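You operate a simulated robot arm through the tools that you are given. There is no shell and no other tool. Be economical: measure what you need, move in short steps, check, and stop when the job is done.

You are at the controls of a simulated two-armed robot. One attempt, no reset.

JOB
Take the thin yellow cone and put it in the inside of the notions tray. Then push the upper drawer of the chest shut. Then turn the stitch dial to 1. Then put the purple mould on top of the dark eraser. Then put one of the length clips from the back table top on the yellow book. Do these in the order given.
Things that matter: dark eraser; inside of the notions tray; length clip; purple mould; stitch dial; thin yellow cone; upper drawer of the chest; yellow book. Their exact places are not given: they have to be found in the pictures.

The check looks at the end state, three seconds after you hand in, the way a careful person would. Anything else that was tipped, shoved, dropped, spilled or broken makes it a failure.

ROBOT AND FRAMES
Two 7-joint arms with two-finger grippers on one trunk, on a base that drives. Base frame: it is fixed to the floor where the robot stands at the start and does not move with it; the origin is under the middle of the robot, x ahead of it, y to its left, z up; the surface under the hand at the start is at about z = 0.74. Lengths are in m, angles in degrees, forces in N, time in s.
The left shoulder is at the start at [0.06, 0.123, 0.945], the right one opposite. With the tool pointing down near the work surface each hand reaches from about 0.32 to 0.78 m from the robot's upright axis, wherever it stands, measured 20 degrees to its own side. Places, roughly: dark eraser (11x6x4 cm) [0.7, 1.4, 0.8]; inside of the notions tray (24x22 cm) [2.46, -3.88, 0.74]; length clip [7, 3, 0.75]; purple mould (5x5x3 cm) [-1.5, 0.4, 0.8]; stitch dial [-1.4, 1.5, 1]; thin yellow cone (6x6x15 cm) [0.6, -0.1, 0.8]; upper drawer of the chest [0.7, 3.4, 0.8]; yellow book (21x15x3 cm) [7.1, 2.7, 0.8]. Payload 1.47 kg a hand.
The tool frame of a hand sits at the grasp point between the pads (the TCP): z along the fingers, y along the line on which they close. The tips reach 0.016 m beyond it. The gripper opens to 0.087 m. The gripper's body begins 0.055 m behind the TCP.
Orientation is told as [roll, pitch, yaw] about the base's x, y, z axes, in that order, counted from this pose: with the fingers straight down and closing along the base's y, the tool's x points along the base's -x, its y along +y and its z along -z.

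CONTROLS
- The arms move only by the tool arm_command. It takes "left_targets", "right_targets" or both (then of equal length, played together; a hand with none holds still); each is a list of rows, each an object of numbers (a shift or turn left out is 0, a gripper value left out holds the last): "hand": the finger opening in m, from 0 to 0.087; "x", "y", "z": the shift along the tool's x, y, z in m; "ax", "ay", "az": the turn, a rotation vector about the tool's x, y, z in degrees. In form: [{"hand": .., "x": .., "y": .., "z": .., "ax": .., "ay": .., "az": ..}, ...]. A call has 1 to 10 rows; each row shifts and turns the commanded pose from where the row before left it, along the tool's axes as they then stand. Rows are played at 5 a second. More than 0.05 m and 8.6 degrees between two rows, or a gripper value outside its range, and nothing of the call is played. A pose out of reach is approached as far as the arm can. The call stops where the force on the tool passes 40 N (or 10 N more than at its start, if that is more) or the arm is blocked; 0.2 s more then pass. Each finger travels about 0.153 m/s and halts on what it meets, pressing with about 21 N; the grip force reading is that of the motor and also rises with nothing between the fingers. The clock runs only during rows and for 0.2 s after the last one: add rows that do not move to give the fingers time. The reply holds the time, the measured pose of the TCP, the force on the tool along the base axes, the opening and the grip force, in the units named above and with some noise, with the torque about the TCP (base axes, N m) and any sound that the robot's microphone picked up.
- Cameras (640 x 400 px; columns grow to the right, rows downward): "scene" is now at [0.0941, -0.0062, 1.506]; the picture's right is [-0.06, -1.00, 0.00], its down [-0.69, 0.04, -0.73] and it looks along [0.72, -0.04, -0.69] (base axes); focal length 294 px, centre (320, 200). "left" rides on the left gripper at [0.073, -0.012, -0.09] in its tool frame; the picture's right is [0.16, 0.99, 0.00], its down [-0.72, 0.12, -0.68] and it looks along [-0.67, 0.11, 0.73] (tool axes); focal length 247 px, centre (320, 200). "right" rides on the right gripper at [0.073, 0.012, -0.09] in its tool frame; the picture's right is [-0.16, 0.99, 0.00], its down [-0.72, -0.12, -0.68] and it looks along [-0.67, -0.11, 0.73] (tool axes); focal length 247 px, centre (320, 200).
- capture(camera): a new picture of that camera. No time passes.
- slide_trunk(by): slides the trunk up (or, below 0, down) by that many m; the arms and the scene camera ride with it, the base frame stays. It gives what a move gives, with no picture.
- roll_base(legs): drives the robot by 1 to 6 legs, each [ahead, left, turn to the left] in m, m and degrees, along the robot's own axes; the way and the turn of a leg run together, so that a leg with both is an arc; at most 1.5 m and 180 degrees a leg. The arms and the cameras ride along, it lands a little off, and it stops where it bumps. It gives what a move gives.
- pan_tilt(pan, tilt): turns the head with the scene camera to pan (to the left, within 120 degrees either way) and tilt (down, from -29 to 69), counted from straight ahead of the robot. It gives what a move gives.
- locate(camera, pixels): there is no depth. For up to 12 entries [column, row, z] of the newest picture of that camera ("zoom" is the newest enlarged one), the place [x, y] in the base frame at which the ray of that pixel passes the height z, good to about 0.002 m. No time passes.
- close_up(camera, box): a new picture of the part [left, top, right, bottom] of that camera's present view, enlarged. No time passes.
- close_job(): hands the job in; it is judged then, once.

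Work in short steps. Measure before you move; look again where a grasp or a placing could have gone wrong, and mend it. You have 110 turns and 92 pictures in all, those below and enlarged ones among them. Open the grippers and draw the arms clear of the work before you hand the job in, unless the task says otherwise; then end with one line.

The tools are called after "Emit:" as name(argument=value, ...) on one line, values as JSON. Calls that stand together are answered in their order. arm_command: Moves the arms, as the interface text tells. Its arguments: {"type":"object","properties":{"left_targets":{"type":"array","items":{"type":"object","properties":{"hand":{"type":"number"},"x":{"type":"number"},"y":{"type":"number"},"z":{"type":"number"},"ax":{"type":"number"},"ay":{"type":"number"},"az":{"type":"number"}}}},"right_targets":{"type":"array","items":{"type":"object","properties":{"hand":{"type":"number"},"x":{"type":"number"},"y":{"type":"number"},"z":{"type":"number"},"ax":{"type":"number"},"ay":{"type":"number"},"az":{"type":"number"}}}}},"required":[]} The other tools are called the same way: slide_trunk (by) slides the trunk up or down; roll_base (legs) drives the base; pan_tilt (pan, tilt) turns the head that bears the scene camera; capture (camera) takes a picture; locate (camera, pixels) gives the place at which the rays of pixels pass given heights; close_up (camera, box) takes an enlarged picture of a part of a camera's view; close_job () hands the job in.

At the start:

```text
t: 0.0
left_tool_pos: [0.6123, 0.1105, 1.038]
left_orientation: [0.0, 0.0, -0.1]
left_wrist_force: [0.2, 0.0, 0.7]
left_ft_torque: [-0.01, 0.01, 0.03]
left_gripper_width: 0.087
left_grip_force: 0.1
right_tool_pos: [0.4759, -0.2472, 0.9935]
right_orientation: [0.0, 0.0, 0.0]
right_wrist_force: [-0.3, 0.3, -0.3]
right_ft_torque: [-0.01, 0.0, 0.02]
right_gripper_width: 0.087
right_grip_force: 0.1
trunk travel left (down, up): [-0.1, 0.13]
robot x, y, heading: [-0.0018, 0.0001, 0.2]
head pan, tilt: [-3.4, 43.4]
```

scene: 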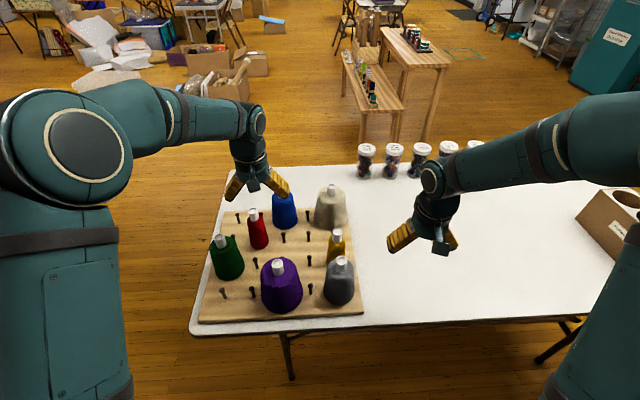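
right: 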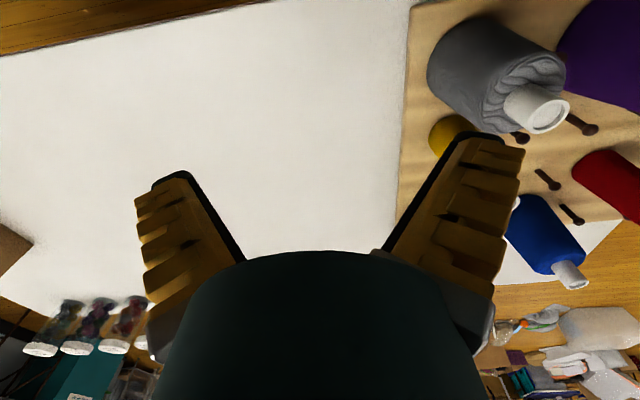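
left: 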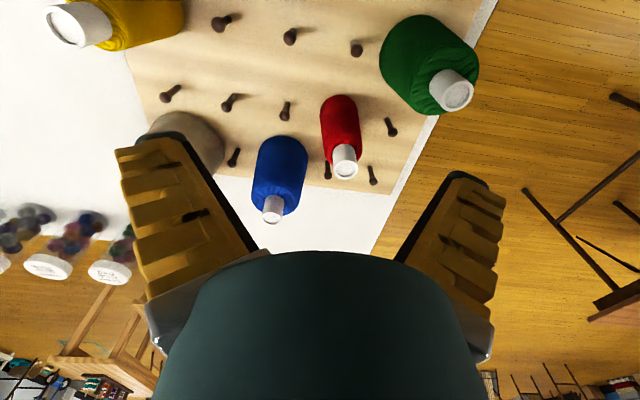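

The yellow cone is at about (336,243) in the scene picture, between the grey and beige cones. I enlarge that part.

Emit:
close_up(camera="scene", box=[190, 160, 390, 330])

Emit:
locate(camera="scene", pixels=[[336, 232, 0.9], [336, 264, 0.76], [333, 188, 0.9], [341, 262, 0.9], [340, 300, 0.76], [333, 224, 0.76], [309, 260, 0.76], [309, 236, 0.77], [364, 312, 0.75], [358, 160, 0.74]])

```text
2.35 times, centred on (290, 245) of scene
```

zoom: 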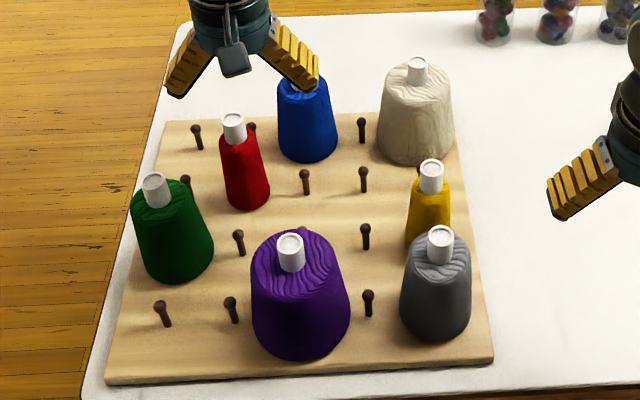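

```text
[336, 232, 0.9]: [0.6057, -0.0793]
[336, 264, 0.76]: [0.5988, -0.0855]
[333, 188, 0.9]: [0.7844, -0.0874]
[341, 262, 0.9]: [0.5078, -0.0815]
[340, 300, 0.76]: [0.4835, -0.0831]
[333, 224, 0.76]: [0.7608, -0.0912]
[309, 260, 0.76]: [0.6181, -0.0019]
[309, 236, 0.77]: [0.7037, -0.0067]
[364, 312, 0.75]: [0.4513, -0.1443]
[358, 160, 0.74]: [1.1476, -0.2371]
```

The yellow cone stands at about (0.605, -0.08). I bring the right hand beside it, high up, to look from there.

Emit:
arm_command(right_targets=[{"x": -0.04, "y": 0.03}, {"x": -0.04, "y": 0.03}, {"x": -0.04, "y": 0.03}, {}])

Emit:
capture(camera="right")

Emit:
capture(camera="scene")

```text
t: 1.0
left_tool_pos: [0.6114, 0.1103, 1.0375]
left_orientation: [-0.1, 0.0, 0.0]
left_wrist_force: [0.5, -0.1, 0.7]
left_ft_torque: [0.0, -0.02, 0.0]
left_gripper_width: 0.0871
left_grip_force: 0.1
right_tool_pos: [0.5958, -0.1577, 0.993]
right_orientation: [0.0, 0.0, 0.2]
right_wrist_force: [-0.4, 0.1, 0.7]
right_ft_torque: [0.05, 0.0, -0.04]
right_gripper_width: 0.0872
right_grip_force: 0.1
trunk travel left (down, up): [-0.1, 0.13]
robot x, y, heading: [-0.0024, -0.0015, -0.1]
head pan, tilt: [-3.4, 43.4]
```

```text
87 pictures are left
```

right: 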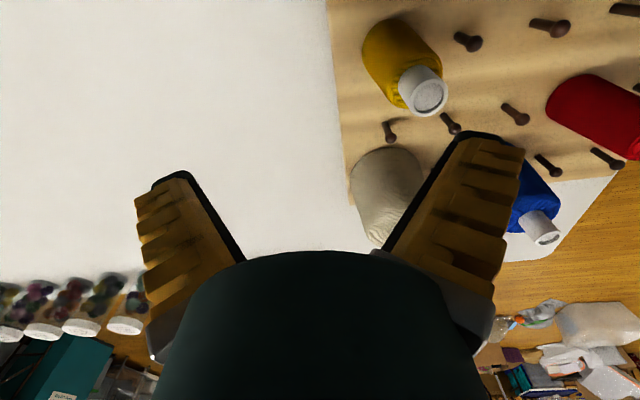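

```text
86 pictures are left
```

scene: 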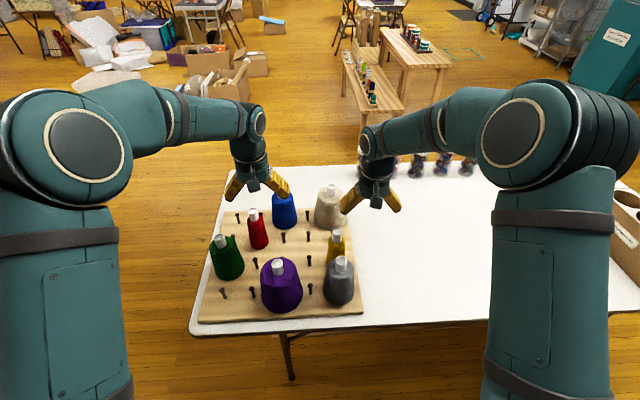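

The cap's top shows at (429,97) in the right picture and (337,232) in the scene picture. I compare the two rays at several heights.

Emit:
locate(camera="right", pixels=[[429, 97, 0.93], [429, 97, 0.91], [429, 97, 0.89], [413, 70, 0.89], [413, 70, 0.87], [385, 50, 0.76]])

Emit:
locate(camera="scene", pixels=[[337, 231, 0.93], [337, 231, 0.91], [337, 231, 0.89], [340, 260, 0.91], [340, 260, 0.89], [333, 187, 0.91]])

```text
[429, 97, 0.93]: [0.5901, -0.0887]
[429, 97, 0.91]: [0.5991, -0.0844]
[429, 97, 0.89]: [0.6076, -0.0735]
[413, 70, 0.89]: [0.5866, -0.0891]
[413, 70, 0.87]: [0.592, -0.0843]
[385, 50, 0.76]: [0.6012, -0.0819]
```

```text
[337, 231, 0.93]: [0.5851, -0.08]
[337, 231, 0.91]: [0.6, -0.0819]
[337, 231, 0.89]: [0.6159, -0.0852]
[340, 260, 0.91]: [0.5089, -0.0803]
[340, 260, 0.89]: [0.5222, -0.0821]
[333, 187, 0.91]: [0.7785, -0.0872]
```

Both rays meet at z≈0.91, so the cap's top is at (0.600, -0.083, 0.91). I go over it and then down to z≈0.866.

Emit:
arm_command(right_targets=[{"x": -0.004, "y": 0.038}, {"y": 0.037}, {}, {"z": 0.04}, {"z": 0.04}, {}])

Emit:
capture(camera="right")

```text
t: 2.4
left_tool_pos: [0.6104, 0.112, 1.0378]
left_orientation: [-0.1, 0.0, 0.0]
left_wrist_force: [0.4, 0.2, -0.2]
left_ft_torque: [-0.01, 0.02, -0.04]
left_gripper_width: 0.087
left_grip_force: 0.1
right_tool_pos: [0.5989, -0.0794, 0.9116]
right_orientation: [0.0, 0.0, 0.0]
right_wrist_force: [-0.5, -0.4, -0.3]
right_ft_torque: [-0.01, 0.0, 0.0]
right_gripper_width: 0.0873
right_grip_force: 0.1
trunk travel left (down, up): [-0.1, 0.13]
robot x, y, heading: [0.0033, 0.0039, -0.0]
head pan, tilt: [-3.4, 43.4]
```

```text
85 pictures are left
```

right: 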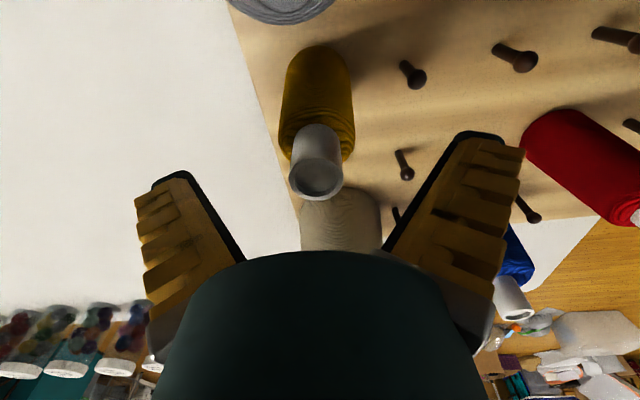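

The cap (317,165) is centred between the fingers. I descend 0.046 and close.

Emit:
arm_command(right_targets=[{"y": -0.002, "z": 0.023}, {"z": 0.023}, {}, {"hand": 0.02}, {"hand": 0.02}, {"hand": 0.02}])

Emit:
capture(camera="right")

```text
t: 3.8
left_tool_pos: [0.6126, 0.1112, 1.0378]
left_orientation: [0.1, 0.0, 0.0]
left_wrist_force: [-0.5, 0.2, -0.4]
left_ft_torque: [0.01, 0.0, 0.02]
left_gripper_width: 0.0869
left_grip_force: 0.1
right_tool_pos: [0.6012, -0.0816, 0.8689]
right_orientation: [-0.1, 0.0, 0.0]
right_wrist_force: [-1.5, 0.5, 3.2]
right_ft_torque: [-0.09, 0.17, -0.03]
right_gripper_width: 0.04
right_grip_force: 21.0
trunk travel left (down, up): [-0.1, 0.13]
robot x, y, heading: [0.002, 0.0002, 0.0]
head pan, tilt: [-3.4, 43.4]
```

```text
84 pictures are left
```

right: 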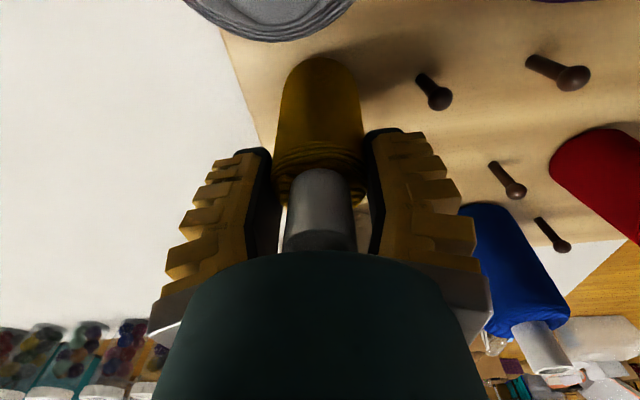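

The fingers hold the upper body of the cone at 0.040 width. I lift slowly by 0.04 and look.

Emit:
arm_command(right_targets=[{"z": -0.02}, {"z": -0.02}, {}])

Emit:
capture(camera="right")

```text
t: 4.6
left_tool_pos: [0.612, 0.1111, 1.0362]
left_orientation: [0.0, 0.0, 0.1]
left_wrist_force: [-0.1, -0.1, -0.5]
left_ft_torque: [0.01, 0.02, 0.02]
left_gripper_width: 0.0869
left_grip_force: 0.0
right_tool_pos: [0.6005, -0.0835, 0.9081]
right_orientation: [-0.1, 0.1, 0.0]
right_wrist_force: [0.0, -0.8, -1.5]
right_ft_torque: [0.0, 0.03, 0.01]
right_gripper_width: 0.0389
right_grip_force: 21.0
trunk travel left (down, up): [-0.1, 0.13]
robot x, y, heading: [-0.0014, -0.0017, -0.1]
head pan, tilt: [-3.4, 43.4]
```

```text
83 pictures are left
```

right: 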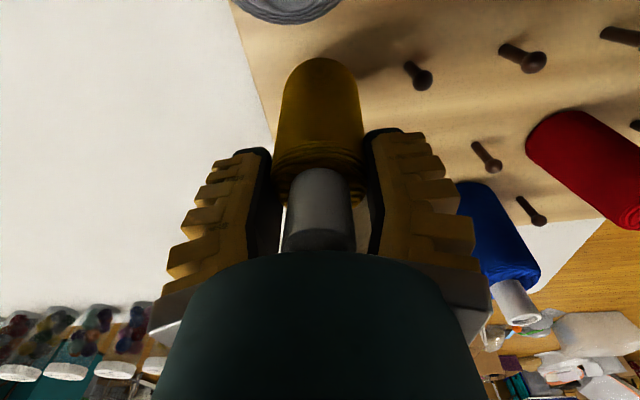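

The cone is rising with the hand. I lift it well over the other cones and draw both hands back for driving.

Emit:
arm_command(right_targets=[{"z": -0.04}, {"z": -0.04}, {"z": -0.04}, {"z": -0.04}, {"x": 0.03, "y": -0.04}, {"x": 0.04, "y": -0.04}, {"x": 0.04, "y": -0.04}, {"x": 0.04, "y": -0.03}, {"x": 0.03}, {}], left_targets=[{}, {}, {}, {}, {"x": 0.03, "y": 0.02}, {"x": 0.04, "y": 0.03}, {"x": 0.04, "y": 0.03}, {"x": 0.04, "y": 0.03}, {"x": 0.03}, {}])

Emit:
pan_tilt(pan=-60, tilt=15)

Emit:
capture(camera="scene")

```text
refused: row 6 steps farther than a row can; nothing moved
```

```text
t: 5.9
left_tool_pos: [0.6128, 0.111, 1.038]
left_orientation: [0.1, 0.0, 0.0]
left_wrist_force: [0.2, 0.0, 1.1]
left_ft_torque: [0.01, 0.0, 0.0]
left_gripper_width: 0.0869
left_grip_force: 0.0
right_tool_pos: [0.5999, -0.0828, 0.9077]
right_orientation: [0.0, 0.1, -0.1]
right_wrist_force: [0.3, -0.4, -0.8]
right_ft_torque: [0.01, 0.0, 0.0]
right_gripper_width: 0.0392
right_grip_force: 20.7
trunk travel left (down, up): [-0.1, 0.13]
robot x, y, heading: [0.0003, 0.0017, -0.0]
head pan, tilt: [-60.0, 15.0]
```

```text
82 pictures are left
```

scene: 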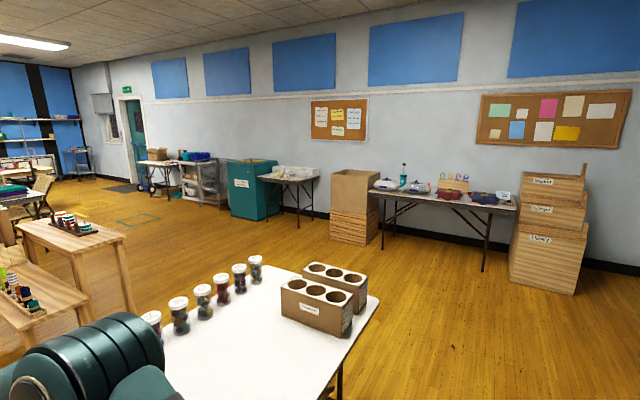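

The long diagonal step was refused; I use smaller ones. The tray seems to be on one of the tables by the wall.

Emit:
arm_command(right_targets=[{"z": -0.04}, {"z": -0.04}, {"z": -0.04}, {"z": -0.04}, {"x": 0.03, "y": -0.03}, {"x": 0.03, "y": -0.03}, {"x": 0.03, "y": -0.03}, {"x": 0.03, "y": -0.03}, {"x": 0.04}, {"x": 0.04}], left_targets=[{}, {}, {}, {}, {"x": 0.03, "y": 0.02}, {"x": 0.03, "y": 0.03}, {"x": 0.03, "y": 0.03}, {"x": 0.03, "y": 0.03}, {"x": 0.04}, {"x": 0.04}])

Emit:
locate(camera="scene", pixels=[[295, 172, 0.75], [273, 170, 0.75], [315, 172, 0.75], [395, 188, 0.75], [440, 192, 0.75], [500, 205, 0.75], [380, 295, 0.74], [375, 195, 0.74], [515, 210, 0.74]])

Emit:
close_up(camera="scene", box=[220, 140, 540, 280])

```text
t: 8.1
left_tool_pos: [0.4083, 0.2222, 1.0398]
left_orientation: [0.0, -0.1, 0.0]
left_wrist_force: [-0.9, 2.1, 0.0]
left_ft_torque: [0.03, -0.01, -0.03]
left_gripper_width: 0.0872
left_grip_force: 0.1
right_tool_pos: [0.399, -0.2064, 1.0694]
right_orientation: [-0.1, -0.1, -0.1]
right_wrist_force: [-1.0, 0.3, -0.7]
right_ft_torque: [0.0, -0.01, -0.04]
right_gripper_width: 0.0389
right_grip_force: 20.7
trunk travel left (down, up): [-0.1, 0.13]
robot x, y, heading: [-0.002, 0.0023, 0.2]
head pan, tilt: [-60.0, 15.0]
```

```text
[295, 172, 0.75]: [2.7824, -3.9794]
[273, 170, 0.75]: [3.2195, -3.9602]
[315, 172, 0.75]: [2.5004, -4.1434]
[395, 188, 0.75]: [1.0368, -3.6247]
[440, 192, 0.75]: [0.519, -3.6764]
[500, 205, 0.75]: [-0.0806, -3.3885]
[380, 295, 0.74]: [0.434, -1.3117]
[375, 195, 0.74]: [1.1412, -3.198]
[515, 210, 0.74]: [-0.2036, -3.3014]
```

```text
2.00 times, centred on (380, 210) of scene
```

zoom: 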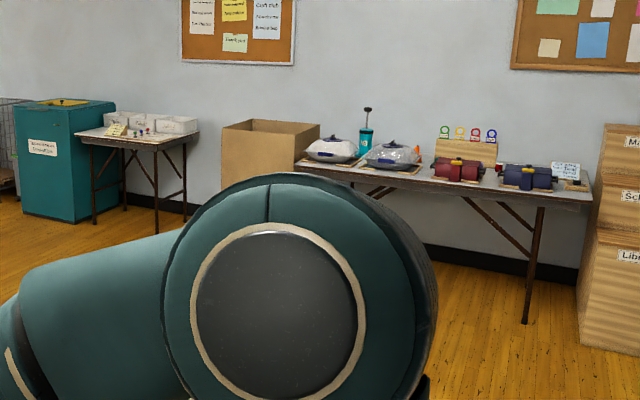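

Before driving I measure where the nearest floor obstacles stand (bench leg in the wide picture), and check the floor with a new picture.

Emit:
pan_tilt(pan=-40, tilt=25)

Emit:
capture(camera="scene")

Emit:
locate(camera="scene", pixels=[[320, 200, 0], [100, 100, 0], [400, 200, 0]])

```text
t: 8.9
left_tool_pos: [0.41, 0.2215, 1.0379]
left_orientation: [0.0, 0.0, -0.1]
left_wrist_force: [-0.5, 0.4, -0.4]
left_ft_torque: [0.02, 0.0, 0.0]
left_gripper_width: 0.0872
left_grip_force: 0.0
right_tool_pos: [0.4018, -0.205, 1.069]
right_orientation: [0.0, 0.1, 0.0]
right_wrist_force: [0.6, -0.6, -1.1]
right_ft_torque: [-0.01, 0.0, -0.01]
right_gripper_width: 0.0386
right_grip_force: 20.9
trunk travel left (down, up): [-0.1, 0.13]
robot x, y, heading: [0.0015, 0.0017, 0.2]
head pan, tilt: [-40.0, 25.0]
```

```text
80 pictures are left
```

scene: 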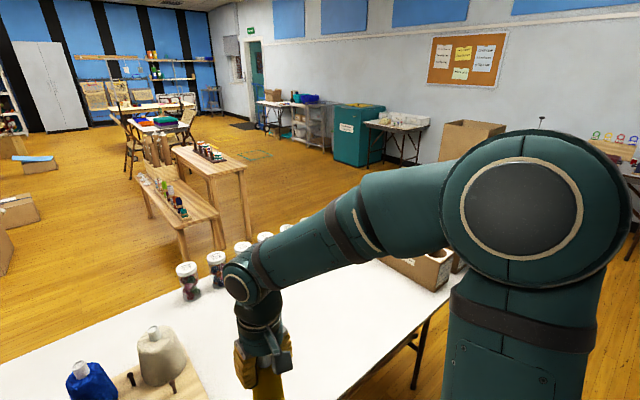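

```text
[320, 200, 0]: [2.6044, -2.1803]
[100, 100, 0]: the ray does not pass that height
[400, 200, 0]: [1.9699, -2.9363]
```

Emit:
locate(camera="scene", pixels=[[249, 237, 0], [222, 250, 0], [245, 170, 0.75], [226, 147, 0.75], [370, 170, 0], [384, 137, 0], [400, 163, 0], [430, 125, 0.74], [363, 124, 0.74], [441, 160, 0]])

```text
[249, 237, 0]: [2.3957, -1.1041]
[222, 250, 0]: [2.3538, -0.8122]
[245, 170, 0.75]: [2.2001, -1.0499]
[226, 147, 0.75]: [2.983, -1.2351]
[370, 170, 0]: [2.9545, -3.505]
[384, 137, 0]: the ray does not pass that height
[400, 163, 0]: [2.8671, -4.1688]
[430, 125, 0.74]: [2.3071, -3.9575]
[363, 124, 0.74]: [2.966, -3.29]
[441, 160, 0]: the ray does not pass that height
```

The benches end near y=-1.25 and the wall table begins near y=-3.3, so the corridor at y≈-2.1 is free. I back off, turn to face -y, drive ahead and then strafe left.

Emit:
roll_base(legs=[[-0.35, 0, 0], [0, 0, -90], [1.05, 0, 0], [1.05, 0, 0], [0, 1.4, 0], [0, 1.4, 0]])

Emit:
pan_tilt(pan=0, tilt=25)

Emit:
capture(camera="scene")

```text
t: 49.5
left_tool_pos: [2.6385, -2.7164, 1.0381]
left_orientation: [-0.2, -0.1, -94.4]
left_wrist_force: [-0.7, -0.2, 0.0]
left_ft_torque: [0.0, 0.0, 0.0]
left_gripper_width: 0.087
left_grip_force: 0.1
right_tool_pos: [2.2131, -2.6734, 1.0674]
right_orientation: [0.0, 0.0, -94.4]
right_wrist_force: [0.1, 0.2, -0.4]
right_ft_torque: [-0.02, 0.0, 0.01]
right_gripper_width: 0.0384
right_grip_force: 21.1
trunk travel left (down, up): [-0.1, 0.13]
robot x, y, heading: [2.4474, -2.2894, -94.3]
head pan, tilt: [-40.0, 25.0]
```

```text
t: 50.6
left_tool_pos: [2.6375, -2.7153, 1.0387]
left_orientation: [-0.1, 0.0, -94.3]
left_wrist_force: [-0.6, -0.1, 0.4]
left_ft_torque: [0.0, -0.01, 0.0]
left_gripper_width: 0.0869
left_grip_force: 0.0
right_tool_pos: [2.2132, -2.6728, 1.0683]
right_orientation: [0.0, 0.1, -94.4]
right_wrist_force: [1.0, 0.1, -1.0]
right_ft_torque: [-0.04, -0.02, 0.02]
right_gripper_width: 0.0383
right_grip_force: 21.3
trunk travel left (down, up): [-0.1, 0.13]
robot x, y, heading: [2.4491, -2.2893, -94.8]
head pan, tilt: [0.0, 25.0]
```

```text
79 pictures are left
```

scene: 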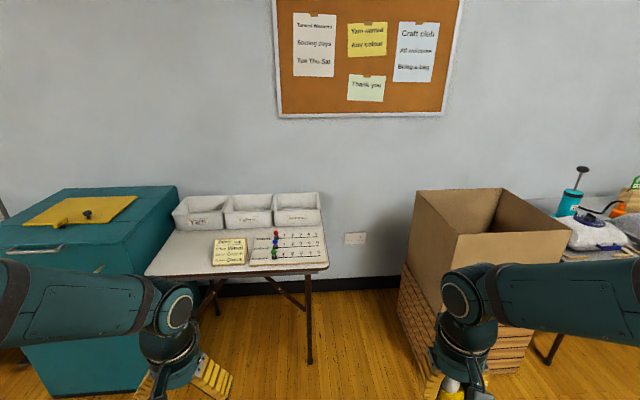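

There are three labelled bins at the back of the table. I read the labels.

Emit:
close_up(camera="scene", box=[140, 180, 340, 290])

Emit:
locate(camera="scene", pixels=[[273, 210, 0.82], [298, 225, 0.75], [248, 226, 0.75], [200, 230, 0.75], [298, 194, 0.84], [147, 275, 0.74], [328, 269, 0.74]])

```text
3.20 times, centred on (240, 235) of scene
```

zoom: 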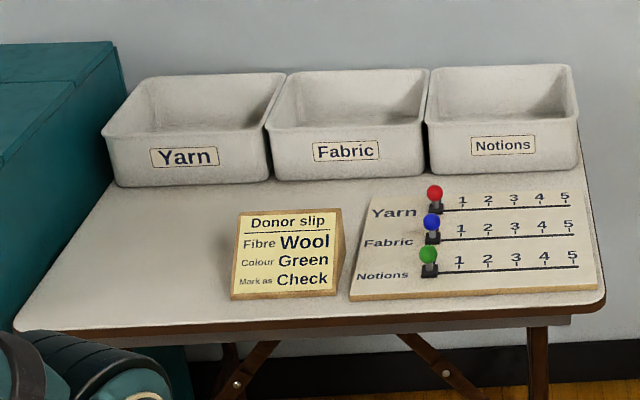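

```text
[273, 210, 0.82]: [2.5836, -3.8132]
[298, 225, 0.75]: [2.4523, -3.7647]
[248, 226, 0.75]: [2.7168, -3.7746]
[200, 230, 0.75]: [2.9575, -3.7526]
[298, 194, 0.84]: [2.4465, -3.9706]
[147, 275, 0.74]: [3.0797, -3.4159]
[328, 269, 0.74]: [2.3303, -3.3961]
```

The Notions bin is the rightmost one, centre about (2.46, -3.88); the table's front edge is at y≈-3.40. I look down to see how far the base reaches forward.

Emit:
pan_tilt(pan=0, tilt=69)

Emit:
capture(camera="scene")

Emit:
locate(camera="scene", pixels=[[320, 200, 0], [320, 390, 0], [320, 300, 0], [320, 350, 0.3]])

```text
t: 51.7
left_tool_pos: [2.6384, -2.715, 1.0397]
left_orientation: [0.0, 0.0, -94.5]
left_wrist_force: [-0.3, 0.2, 0.2]
left_ft_torque: [-0.02, 0.01, -0.01]
left_gripper_width: 0.0869
left_grip_force: 0.1
right_tool_pos: [2.2129, -2.6731, 1.0684]
right_orientation: [0.0, 0.0, -94.4]
right_wrist_force: [0.3, 0.4, -0.9]
right_ft_torque: [-0.01, -0.01, -0.04]
right_gripper_width: 0.0385
right_grip_force: 21.2
trunk travel left (down, up): [-0.1, 0.13]
robot x, y, heading: [2.4494, -2.2895, -94.4]
head pan, tilt: [0.0, 68.8]
```

```text
77 pictures are left
```

scene: 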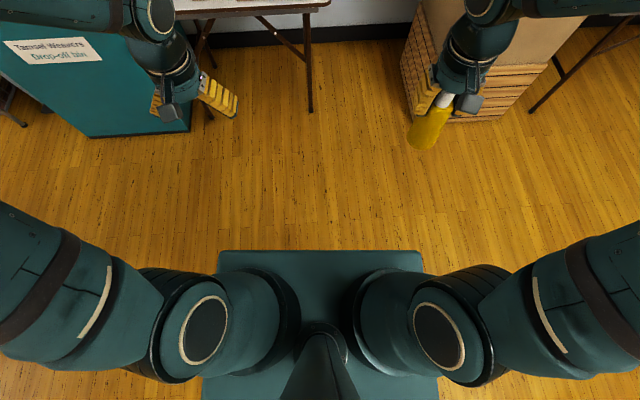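

```text
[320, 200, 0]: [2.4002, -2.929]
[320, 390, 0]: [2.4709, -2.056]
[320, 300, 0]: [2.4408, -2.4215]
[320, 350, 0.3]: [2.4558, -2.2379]
```

The base reaches about 0.3 m ahead of its centre. I locate the table's legs on the floor.

Emit:
locate(camera="scene", pixels=[[310, 112, 0], [207, 118, 0], [217, 250, 0.3], [423, 250, 0.3], [217, 250, 0.2], [330, 4, 0.74], [190, 132, 0], [186, 40, 0.75]])

Emit:
capture(camera="right")

```text
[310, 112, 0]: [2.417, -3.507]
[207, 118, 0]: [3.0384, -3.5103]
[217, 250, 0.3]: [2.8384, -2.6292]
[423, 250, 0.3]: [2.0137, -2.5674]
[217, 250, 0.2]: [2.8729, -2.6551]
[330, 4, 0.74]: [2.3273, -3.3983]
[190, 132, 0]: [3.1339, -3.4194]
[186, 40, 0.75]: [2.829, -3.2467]
```

```text
76 pictures are left
```

right: 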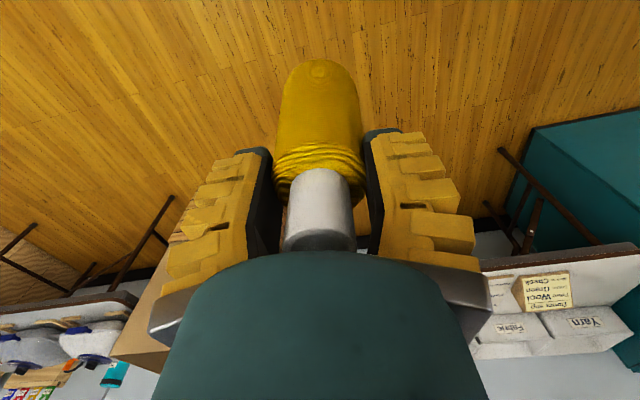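

The base's size depends on how high its top plate is; I slide the trunk up to measure this by parallax.

Emit:
slide_trunk(by=0.12)

Emit:
capture(camera="scene")

```text
t: 53.2
left_tool_pos: [2.638, -2.7159, 1.1589]
left_orientation: [0.0, 0.0, -94.4]
left_wrist_force: [-0.4, 0.1, 0.7]
left_ft_torque: [0.02, -0.03, -0.01]
left_gripper_width: 0.0867
left_grip_force: 0.1
right_tool_pos: [2.2134, -2.6743, 1.1882]
right_orientation: [0.0, 0.0, -94.5]
right_wrist_force: [0.5, -0.1, -0.4]
right_ft_torque: [0.0, 0.01, 0.04]
right_gripper_width: 0.0383
right_grip_force: 21.0
trunk travel left (down, up): [-0.22, 0.01]
robot x, y, heading: [2.4501, -2.2934, -94.4]
head pan, tilt: [0.0, 68.8]
```

```text
75 pictures are left
```

scene: 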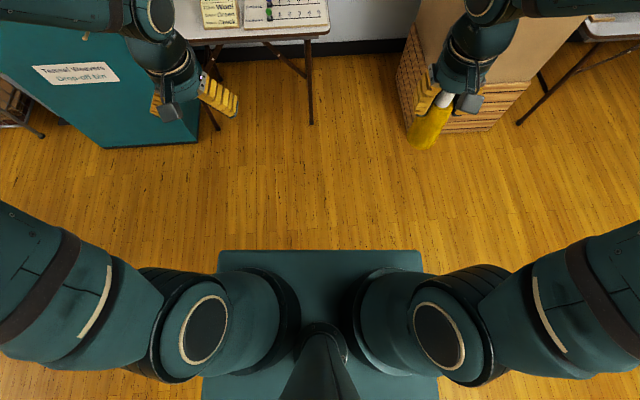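

The plate rides with the trunk, so the real base stays within about 0.33 m ahead. I drive to roughly (2.60, -3.08), facing -y, with trunk kept high.

Emit:
roll_base(legs=[[0, 0.15, 4.4], [0.78, 0, 0]])

Emit:
pan_tilt(pan=0, tilt=45)

Emit:
capture(camera="scene")

```text
t: 58.9
left_tool_pos: [2.8066, -3.4786, 1.1596]
left_orientation: [0.0, -0.1, -90.8]
left_wrist_force: [-0.4, -0.3, 0.2]
left_ft_torque: [0.0, -0.01, 0.0]
left_gripper_width: 0.0869
left_grip_force: 0.1
right_tool_pos: [2.3812, -3.4615, 1.1874]
right_orientation: [0.0, 0.0, -90.8]
right_wrist_force: [0.2, -0.5, -0.7]
right_ft_torque: [0.03, 0.0, 0.0]
right_gripper_width: 0.0387
right_grip_force: 21.0
trunk travel left (down, up): [-0.22, 0.01]
robot x, y, heading: [2.5908, -3.0637, -90.6]
head pan, tilt: [0.0, 68.8]
```

```text
t: 59.8
left_tool_pos: [2.8074, -3.4784, 1.1583]
left_orientation: [0.0, 0.0, -90.8]
left_wrist_force: [-0.8, -0.2, 0.1]
left_ft_torque: [-0.03, -0.02, 0.05]
left_gripper_width: 0.087
left_grip_force: 0.0
right_tool_pos: [2.3809, -3.4624, 1.187]
right_orientation: [-0.1, 0.0, -90.8]
right_wrist_force: [-1.0, -0.2, -0.9]
right_ft_torque: [0.02, 0.02, 0.0]
right_gripper_width: 0.0385
right_grip_force: 21.1
trunk travel left (down, up): [-0.22, 0.01]
robot x, y, heading: [2.5938, -3.069, -90.7]
head pan, tilt: [0.0, 45.0]
```

```text
74 pictures are left
```

scene: 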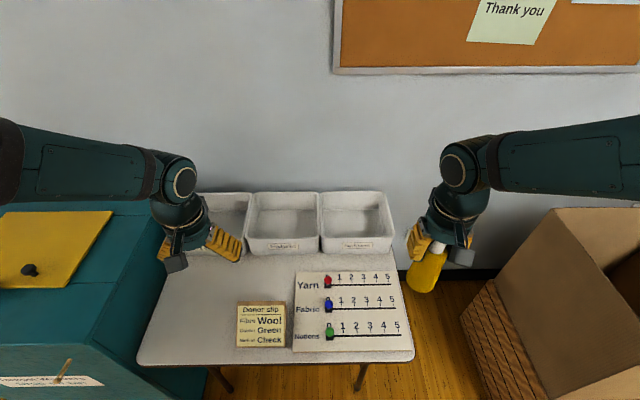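

I locate the Notions tray's rim and floor.

Emit:
locate(camera="scene", pixels=[[326, 239, 0.83], [394, 238, 0.83], [384, 193, 0.83], [321, 193, 0.83], [355, 225, 0.75], [357, 252, 0.74]])

Emit:
close_up(camera="scene", box=[230, 180, 430, 300])

```text
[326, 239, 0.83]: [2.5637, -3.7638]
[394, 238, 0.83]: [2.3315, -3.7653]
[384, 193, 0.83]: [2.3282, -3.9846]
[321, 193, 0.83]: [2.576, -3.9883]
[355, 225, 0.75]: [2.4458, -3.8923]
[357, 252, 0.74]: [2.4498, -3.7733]
```

```text
3.20 times, centred on (330, 240) of scene
```

zoom: 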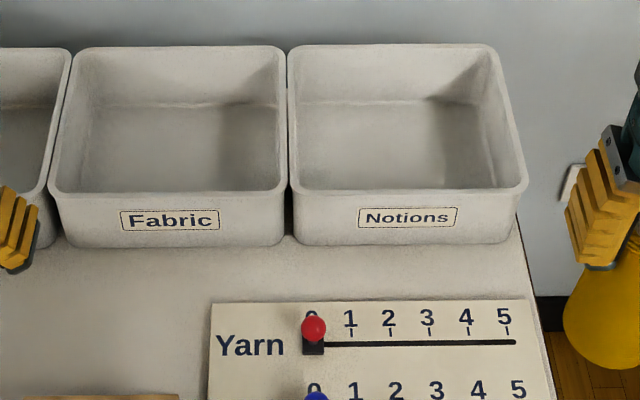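

The tray spans x 2.33–2.57, y -3.985 to -3.765, rim at 0.83. I creep ahead 0.05 and bring the cone over the tray's middle.

Emit:
roll_base(legs=[[0.05, 0, 0]])

Emit:
arm_command(right_targets=[{"x": -0.04, "y": 0.01}, {"x": -0.04, "y": 0.01}, {"x": -0.04, "y": 0.01}, {"x": -0.04, "y": 0.01}, {"x": -0.04, "y": 0.01}, {"x": -0.04, "y": 0.01}, {"x": -0.04, "y": 0.01}, {"x": -0.04}, {"x": -0.03}, {}])

Emit:
capture(camera="scene")

```text
t: 60.7
left_tool_pos: [2.8066, -3.5278, 1.1572]
left_orientation: [-0.1, 0.1, -90.7]
left_wrist_force: [-1.0, -1.0, 0.1]
left_ft_torque: [0.02, 0.0, 0.05]
left_gripper_width: 0.087
left_grip_force: 0.1
right_tool_pos: [2.3792, -3.5142, 1.1871]
right_orientation: [-0.1, 0.1, -90.7]
right_wrist_force: [-0.4, -0.8, -0.5]
right_ft_torque: [-0.01, 0.02, -0.01]
right_gripper_width: 0.0385
right_grip_force: 20.8
trunk travel left (down, up): [-0.22, 0.01]
robot x, y, heading: [2.5904, -3.1133, -90.9]
head pan, tilt: [0.0, 45.0]
```

```text
t: 62.9
left_tool_pos: [2.8069, -3.5267, 1.1595]
left_orientation: [0.0, -0.1, -90.8]
left_wrist_force: [-0.4, -0.5, -0.5]
left_ft_torque: [-0.02, 0.0, -0.01]
left_gripper_width: 0.087
left_grip_force: 0.0
right_tool_pos: [2.4449, -3.8539, 1.1852]
right_orientation: [0.0, 0.1, -90.6]
right_wrist_force: [0.1, -0.1, -0.6]
right_ft_torque: [-0.05, 0.02, 0.02]
right_gripper_width: 0.0388
right_grip_force: 20.6
right hand out of reach, approached as far as the arm can: row 9
trunk travel left (down, up): [-0.22, 0.01]
robot x, y, heading: [2.5954, -3.1115, -90.9]
head pan, tilt: [0.0, 45.0]
```

```text
72 pictures are left
```

scene: 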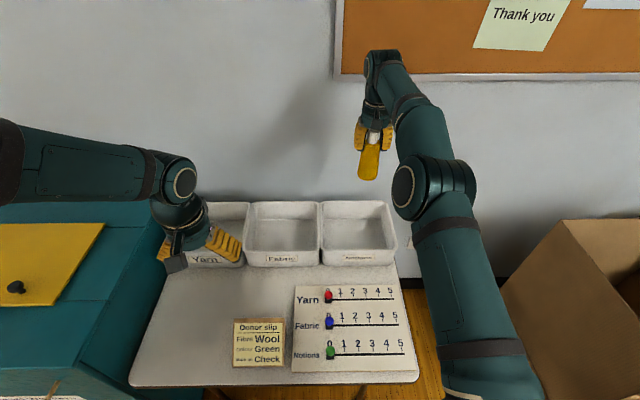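

The hand is at (2.445, -3.854), over the tray. I descend 0.2 and look before entering.

Emit:
arm_command(right_targets=[{"z": 0.04}, {"z": 0.04}, {"z": 0.04}, {"z": 0.04}, {"z": 0.04}, {}])

Emit:
capture(camera="scene")

Emit:
capture(camera="right")

```text
t: 64.3
left_tool_pos: [2.8073, -3.5263, 1.1587]
left_orientation: [-0.1, 0.0, -90.7]
left_wrist_force: [0.2, -0.2, -0.1]
left_ft_torque: [-0.02, 0.01, 0.01]
left_gripper_width: 0.087
left_grip_force: 0.0
right_tool_pos: [2.4459, -3.855, 0.9853]
right_orientation: [0.1, -0.1, -90.8]
right_wrist_force: [-0.4, 0.8, -0.4]
right_ft_torque: [0.02, 0.01, 0.01]
right_gripper_width: 0.0389
right_grip_force: 20.6
trunk travel left (down, up): [-0.22, 0.01]
robot x, y, heading: [2.5901, -3.1105, -90.8]
head pan, tilt: [0.0, 45.0]
```

```text
71 pictures are left
```

scene: 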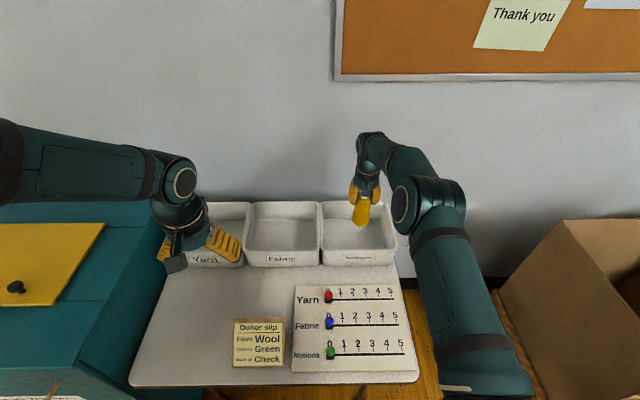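

```text
70 pictures are left
```

right: 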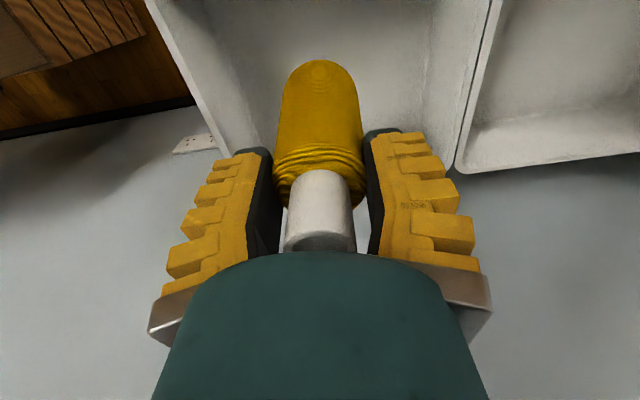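

The cone is well over the tray's floor. I lower it, with small steps near the bottom.

Emit:
arm_command(right_targets=[{"z": 0.04}, {"z": 0.04}, {"z": 0.025}, {}, {"z": 0.006}, {"z": 0.005}, {"z": 0.004}, {}])

Emit:
close_up(camera="scene", box=[290, 150, 440, 280])

```text
t: 66.1
left_tool_pos: [2.807, -3.5272, 1.1588]
left_orientation: [0.0, 0.0, -90.7]
left_wrist_force: [0.4, 0.9, 0.4]
left_ft_torque: [-0.01, 0.03, -0.01]
left_gripper_width: 0.0869
left_grip_force: 0.0
right_tool_pos: [2.4461, -3.8548, 0.8664]
right_orientation: [0.0, 0.0, -90.8]
right_wrist_force: [0.3, 0.1, -0.6]
right_ft_torque: [0.0, 0.03, -0.03]
right_gripper_width: 0.0383
right_grip_force: 21.3
trunk travel left (down, up): [-0.22, 0.01]
robot x, y, heading: [2.5895, -3.1164, -90.5]
head pan, tilt: [0.0, 45.0]
```

```text
3.08 times, centred on (365, 215) of scene
```

zoom: 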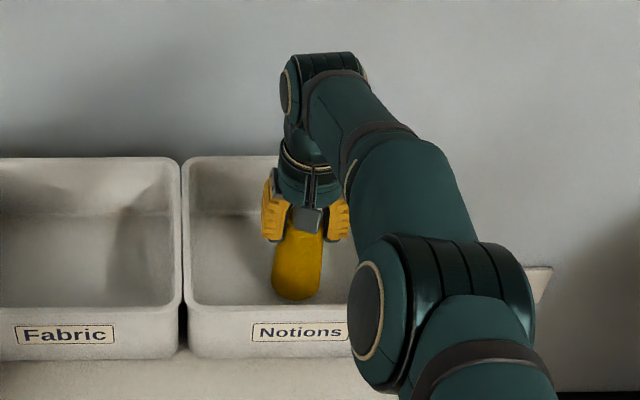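

No contact yet at z=0.866. I go on down in 4 mm steps.

Emit:
arm_command(right_targets=[{"z": 0.004}, {}, {"z": 0.004}, {}, {"z": 0.003}, {}])

```text
t: 67.5
left_tool_pos: [2.8068, -3.5271, 1.1596]
left_orientation: [0.0, -0.1, -90.8]
left_wrist_force: [0.8, -0.1, -0.1]
left_ft_torque: [0.02, 0.02, -0.05]
left_gripper_width: 0.0871
left_grip_force: 0.1
right_tool_pos: [2.4467, -3.8542, 0.8585]
right_orientation: [-0.1, -0.2, -90.7]
right_wrist_force: [-0.4, -0.5, 11.6]
right_ft_torque: [0.23, -0.02, 0.01]
right_gripper_width: 0.0395
right_grip_force: 21.0
trunk travel left (down, up): [-0.22, 0.01]
robot x, y, heading: [2.589, -3.116, -91.0]
head pan, tilt: [0.0, 45.0]
```

Contact (11.6 N up) at z=0.8585. I open and rise straight up.

Emit:
arm_command(right_targets=[{"z": -0.001, "hand": 0.05}, {"hand": 0.07}, {"hand": 0.07}, {"z": -0.03}, {"z": -0.04}, {"z": -0.04}, {"z": -0.04}])

Emit:
capture(camera="right")

```text
t: 69.1
left_tool_pos: [2.8083, -3.5266, 1.1589]
left_orientation: [0.0, 0.0, -90.7]
left_wrist_force: [0.6, 0.7, 0.0]
left_ft_torque: [-0.02, 0.03, -0.02]
left_gripper_width: 0.0868
left_grip_force: 0.0
right_tool_pos: [2.4457, -3.8707, 1.0024]
right_orientation: [-0.1, 0.1, -90.6]
right_wrist_force: [-0.2, 0.2, 0.8]
right_ft_torque: [0.0, 0.0, -0.02]
right_gripper_width: 0.0735
right_grip_force: 2.5
right hand out of reach, approached as far as the arm can: row 5, 6
trunk travel left (down, up): [-0.22, 0.01]
robot x, y, heading: [2.5938, -3.1139, -90.9]
head pan, tilt: [0.0, 45.0]
```

```text
68 pictures are left
```

right: 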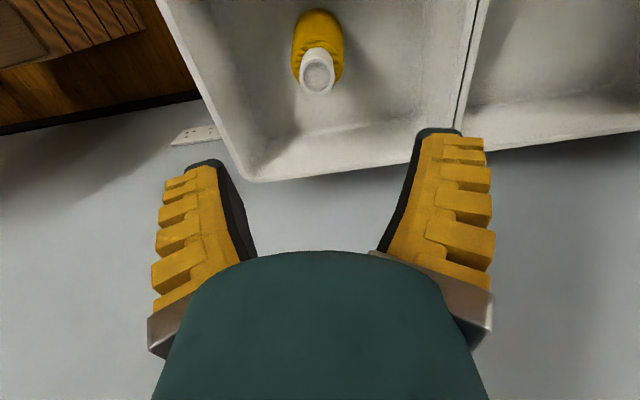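

The cone stands inside the Notions tray. I lift and retract the right arm, then drive back the way I came.

Emit:
arm_command(right_targets=[{"x": 0.04, "z": -0.02}, {"x": 0.04, "z": -0.02}, {"x": 0.04, "z": -0.02}, {"x": 0.04, "z": -0.02}, {"x": 0.04, "z": -0.02}, {"x": 0.04, "z": -0.02}, {"x": 0.04, "y": -0.02}, {"x": 0.04, "y": -0.02}, {"x": 0.04, "y": -0.02, "hand": 0.0}, {"x": 0.04}])

Emit:
roll_base(legs=[[-0.95, 0, 0.9], [0, -1.45, 0], [0, -1.45, 0]])

Emit:
pan_tilt(pan=-110, tilt=20)

Emit:
capture(camera="scene")

```text
t: 71.3
left_tool_pos: [2.8077, -3.5272, 1.1581]
left_orientation: [0.0, 0.1, -90.7]
left_wrist_force: [0.1, 1.3, -0.4]
left_ft_torque: [0.02, -0.02, 0.0]
left_gripper_width: 0.0872
left_grip_force: 0.1
right_tool_pos: [2.4185, -3.8594, 1.1648]
right_orientation: [0.0, 0.1, -90.6]
right_wrist_force: [0.2, 0.0, -0.9]
right_ft_torque: [-0.01, 0.03, -0.01]
right_gripper_width: 0.0
right_grip_force: 21.3
right hand out of reach, approached as far as the arm can: row 1, 2, 3, 4, 5, 6, 7, 8, 9, 10
trunk travel left (down, up): [-0.22, 0.01]
robot x, y, heading: [2.5945, -3.1135, -90.8]
head pan, tilt: [0.0, 45.0]
```

```text
t: 101.0
left_tool_pos: [-0.0675, -2.602, 1.1582]
left_orientation: [0.0, -0.1, -89.7]
left_wrist_force: [0.0, -0.2, 0.4]
left_ft_torque: [0.01, -0.03, 0.02]
left_gripper_width: 0.0871
left_grip_force: 0.0
right_tool_pos: [-0.4488, -2.9412, 1.166]
right_orientation: [0.1, 0.1, -89.7]
right_wrist_force: [0.2, 0.0, 0.1]
right_ft_torque: [-0.04, 0.0, 0.01]
right_gripper_width: 0.0
right_grip_force: 20.9
trunk travel left (down, up): [-0.22, 0.01]
robot x, y, heading: [-0.2899, -2.1931, -89.7]
head pan, tilt: [0.0, 45.0]
```

```text
t: 102.9
left_tool_pos: [-0.0668, -2.6024, 1.159]
left_orientation: [0.1, 0.0, -89.7]
left_wrist_force: [-1.0, -0.3, -0.6]
left_ft_torque: [0.0, 0.01, -0.01]
left_gripper_width: 0.0868
left_grip_force: 0.1
right_tool_pos: [-0.4484, -2.9416, 1.1649]
right_orientation: [0.0, 0.2, -89.7]
right_wrist_force: [-1.0, -0.1, 0.1]
right_ft_torque: [0.03, 0.01, 0.03]
right_gripper_width: 0.0004
right_grip_force: 20.9
trunk travel left (down, up): [-0.22, 0.01]
robot x, y, heading: [-0.2903, -2.1927, -89.8]
head pan, tilt: [-110.0, 20.0]
```

```text
67 pictures are left
```

scene: 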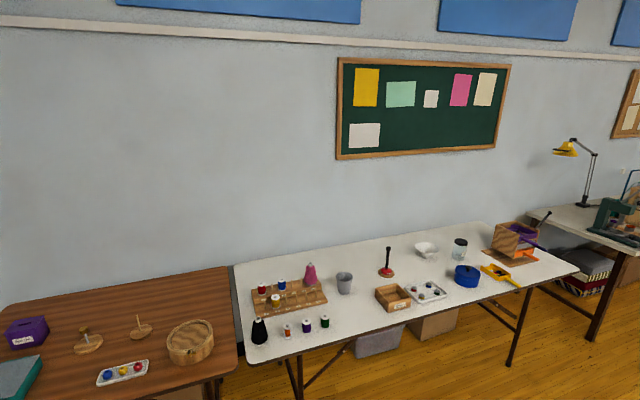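

The right arm stayed stretched out. I draw it back again in small steps.

Emit:
arm_command(right_targets=[{"x": 0.03}, {"x": 0.03}, {"x": 0.03}, {"x": 0.03}, {}])

Emit:
close_up(camera="scene", box=[400, 180, 640, 330])

Emit:
locate(camera="scene", pixels=[[525, 233, 0.8], [510, 245, 0.74], [500, 275, 0.74], [578, 270, 0.74], [610, 220, 0.8], [240, 265, 0.74], [235, 370, 0.74]])

```text
t: 104.1
left_tool_pos: [-0.0669, -2.602, 1.1587]
left_orientation: [0.1, 0.1, -89.7]
left_wrist_force: [0.1, 0.1, -0.9]
left_ft_torque: [0.02, 0.0, -0.02]
left_gripper_width: 0.0867
left_grip_force: 0.0
right_tool_pos: [-0.4456, -2.9355, 1.1904]
right_orientation: [0.0, 0.1, -89.7]
right_wrist_force: [0.6, 0.0, 1.0]
right_ft_torque: [0.02, -0.01, -0.02]
right_gripper_width: 0.0
right_grip_force: 20.9
right hand out of reach, approached as far as the arm can: row 1, 2, 3, 4
trunk travel left (down, up): [-0.22, 0.01]
robot x, y, heading: [-0.2889, -2.1935, -89.6]
head pan, tilt: [-110.0, 20.0]
```

```text
2.67 times, centred on (520, 255) of scene
```

zoom: 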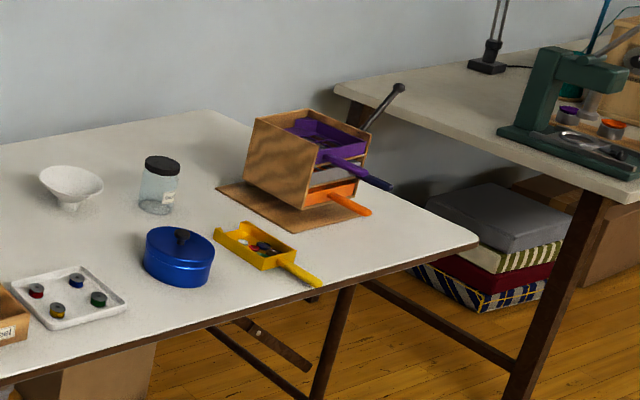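

```text
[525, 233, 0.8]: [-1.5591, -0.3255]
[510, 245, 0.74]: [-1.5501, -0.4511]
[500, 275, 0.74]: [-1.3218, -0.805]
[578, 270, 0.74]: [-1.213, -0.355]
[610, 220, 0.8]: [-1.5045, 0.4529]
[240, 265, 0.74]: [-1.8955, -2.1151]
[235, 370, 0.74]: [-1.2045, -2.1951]
```

The arm seems stuck straight. Pitching the fingers forward should pull the wrist in and bend the elbow, so I do that while drawing back.

Emit:
arm_command(right_targets=[{"ay": -8}, {"ay": -8}, {"ay": -8}, {"ay": -8}, {}, {}])

```text
t: 105.5
left_tool_pos: [-0.067, -2.6027, 1.1592]
left_orientation: [0.0, 0.1, -89.7]
left_wrist_force: [0.4, -0.4, 0.0]
left_ft_torque: [0.02, 0.01, 0.01]
left_gripper_width: 0.0871
left_grip_force: 0.1
right_tool_pos: [-0.4422, -3.0383, 1.2153]
right_orientation: [0.0, -31.9, -89.8]
right_wrist_force: [-0.3, 1.0, 0.4]
right_ft_torque: [-0.01, 0.03, 0.0]
right_gripper_width: 0.0
right_grip_force: 21.5
right hand out of reach, approached as far as the arm can: row 1, 2, 3, 4
trunk travel left (down, up): [-0.22, 0.01]
robot x, y, heading: [-0.2905, -2.1911, -89.7]
head pan, tilt: [-110.0, 20.0]
```

Still straight. I try a sideways and downward path to leave the singular pose.

Emit:
arm_command(right_targets=[{"y": -0.04, "z": 0.0, "ay": 8}, {"y": -0.04, "ay": 8}, {"y": -0.04, "ay": 8}, {"y": -0.04, "ay": 8}, {"z": 0.04}, {"z": 0.04}, {"z": 0.04}, {}])

Emit:
pan_tilt(pan=-20, tilt=45)

Emit:
capture(camera="scene")

```text
t: 107.3
left_tool_pos: [-0.0656, -2.6018, 1.1584]
left_orientation: [-0.1, 0.1, -89.7]
left_wrist_force: [-0.8, 0.4, 0.6]
left_ft_torque: [-0.02, 0.02, 0.02]
left_gripper_width: 0.0872
left_grip_force: 0.2
right_tool_pos: [-0.5815, -2.9366, 1.0724]
right_orientation: [0.0, 0.0, -89.7]
right_wrist_force: [0.9, 0.7, 0.6]
right_ft_torque: [-0.01, 0.03, 0.03]
right_gripper_width: 0.0
right_grip_force: 21.5
right hand out of reach, approached as far as the arm can: row 1, 2, 3, 4
trunk travel left (down, up): [-0.22, 0.01]
robot x, y, heading: [-0.29, -2.1913, -90.0]
head pan, tilt: [-110.0, 20.0]
```

```text
t: 109.0
left_tool_pos: [-0.0667, -2.6011, 1.1587]
left_orientation: [0.0, 0.0, -89.6]
left_wrist_force: [-0.3, -0.5, 0.0]
left_ft_torque: [0.03, -0.01, 0.0]
left_gripper_width: 0.0869
left_grip_force: 0.1
right_tool_pos: [-0.5823, -2.9385, 1.0727]
right_orientation: [0.1, 0.1, -89.7]
right_wrist_force: [-0.7, -0.8, -1.1]
right_ft_torque: [-0.02, 0.0, 0.0]
right_gripper_width: 0.0
right_grip_force: 20.6
trunk travel left (down, up): [-0.22, 0.01]
robot x, y, heading: [-0.2871, -2.1923, -90.0]
head pan, tilt: [-20.0, 45.0]
```

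```text
65 pictures are left
```

scene: 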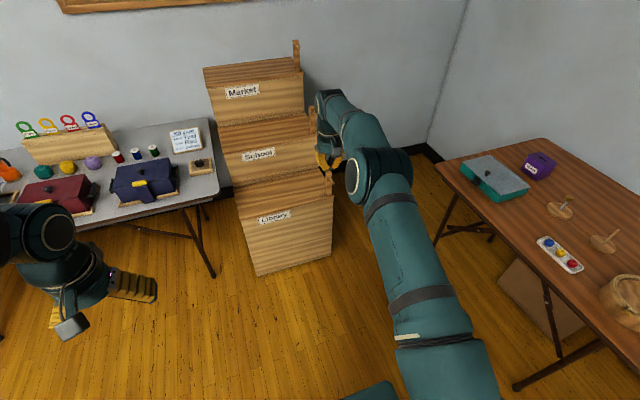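

Lowering was accepted without an out-of-reach note. Now I draw back at this lower height.

Emit:
arm_command(right_targets=[{"x": 0.03}, {"x": 0.04}, {"x": 0.04}, {"x": 0.04}, {"x": 0.04}, {"x": 0.04, "y": 0.02}, {"x": 0.04, "y": 0.02}, {"x": 0.04, "y": 0.02}, {"x": 0.02, "y": 0.02}, {}])

```text
t: 111.2
left_tool_pos: [-0.067, -2.603, 1.1589]
left_orientation: [0.0, -0.1, -89.7]
left_wrist_force: [-0.3, 0.3, 1.0]
left_ft_torque: [0.0, 0.0, 0.01]
left_gripper_width: 0.0872
left_grip_force: 0.0
right_tool_pos: [-0.505, -2.6059, 1.0717]
right_orientation: [0.0, 0.1, -89.6]
right_wrist_force: [0.4, -0.1, -0.5]
right_ft_torque: [-0.01, -0.04, -0.03]
right_gripper_width: 0.0
right_grip_force: 21.1
trunk travel left (down, up): [-0.22, 0.01]
robot x, y, heading: [-0.2912, -2.1956, -89.4]
head pan, tilt: [-20.0, 45.0]
```

The arm is folded again. I turn to face +y, drive up the aisle at x≈-0.35 part of the way, and look ahead.

Emit:
roll_base(legs=[[0, 0, 179.5], [1.2, 0.06, 0]])

Emit:
pan_tilt(pan=-15, tilt=22)

Emit:
capture(camera="scene")

```text
t: 124.7
left_tool_pos: [-0.6228, -0.5906, 1.1602]
left_orientation: [0.0, 0.0, 91.7]
left_wrist_force: [1.0, -0.3, -0.2]
left_ft_torque: [0.02, 0.0, -0.01]
left_gripper_width: 0.0873
left_grip_force: 0.0
right_tool_pos: [-0.1846, -0.5772, 1.0714]
right_orientation: [0.0, 0.2, 91.8]
right_wrist_force: [0.7, -0.1, -0.2]
right_ft_torque: [-0.02, -0.01, -0.02]
right_gripper_width: 0.0001
right_grip_force: 21.1
trunk travel left (down, up): [-0.22, 0.01]
robot x, y, heading: [-0.3919, -0.9924, 91.6]
head pan, tilt: [-20.0, 45.0]
```

```text
t: 125.5
left_tool_pos: [-0.6241, -0.5918, 1.1597]
left_orientation: [-0.1, -0.1, 91.7]
left_wrist_force: [-0.5, 0.3, 0.2]
left_ft_torque: [-0.03, -0.03, -0.01]
left_gripper_width: 0.087
left_grip_force: 0.0
right_tool_pos: [-0.185, -0.5769, 1.0713]
right_orientation: [0.0, 0.0, 91.7]
right_wrist_force: [0.6, -0.2, -0.1]
right_ft_torque: [-0.01, 0.04, 0.01]
right_gripper_width: 0.0
right_grip_force: 21.4
trunk travel left (down, up): [-0.22, 0.01]
robot x, y, heading: [-0.3894, -0.9969, 91.6]
head pan, tilt: [-15.0, 22.0]
```

```text
64 pictures are left
```

scene: 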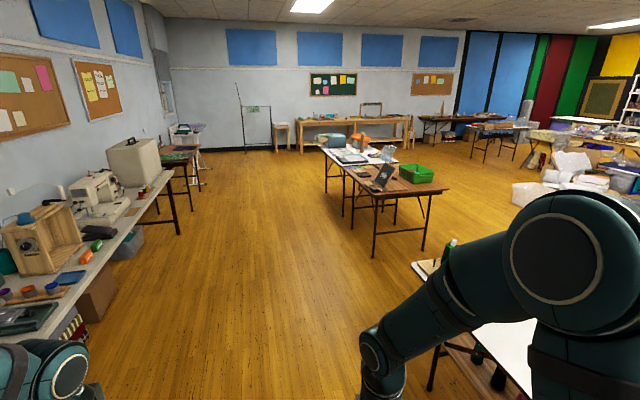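

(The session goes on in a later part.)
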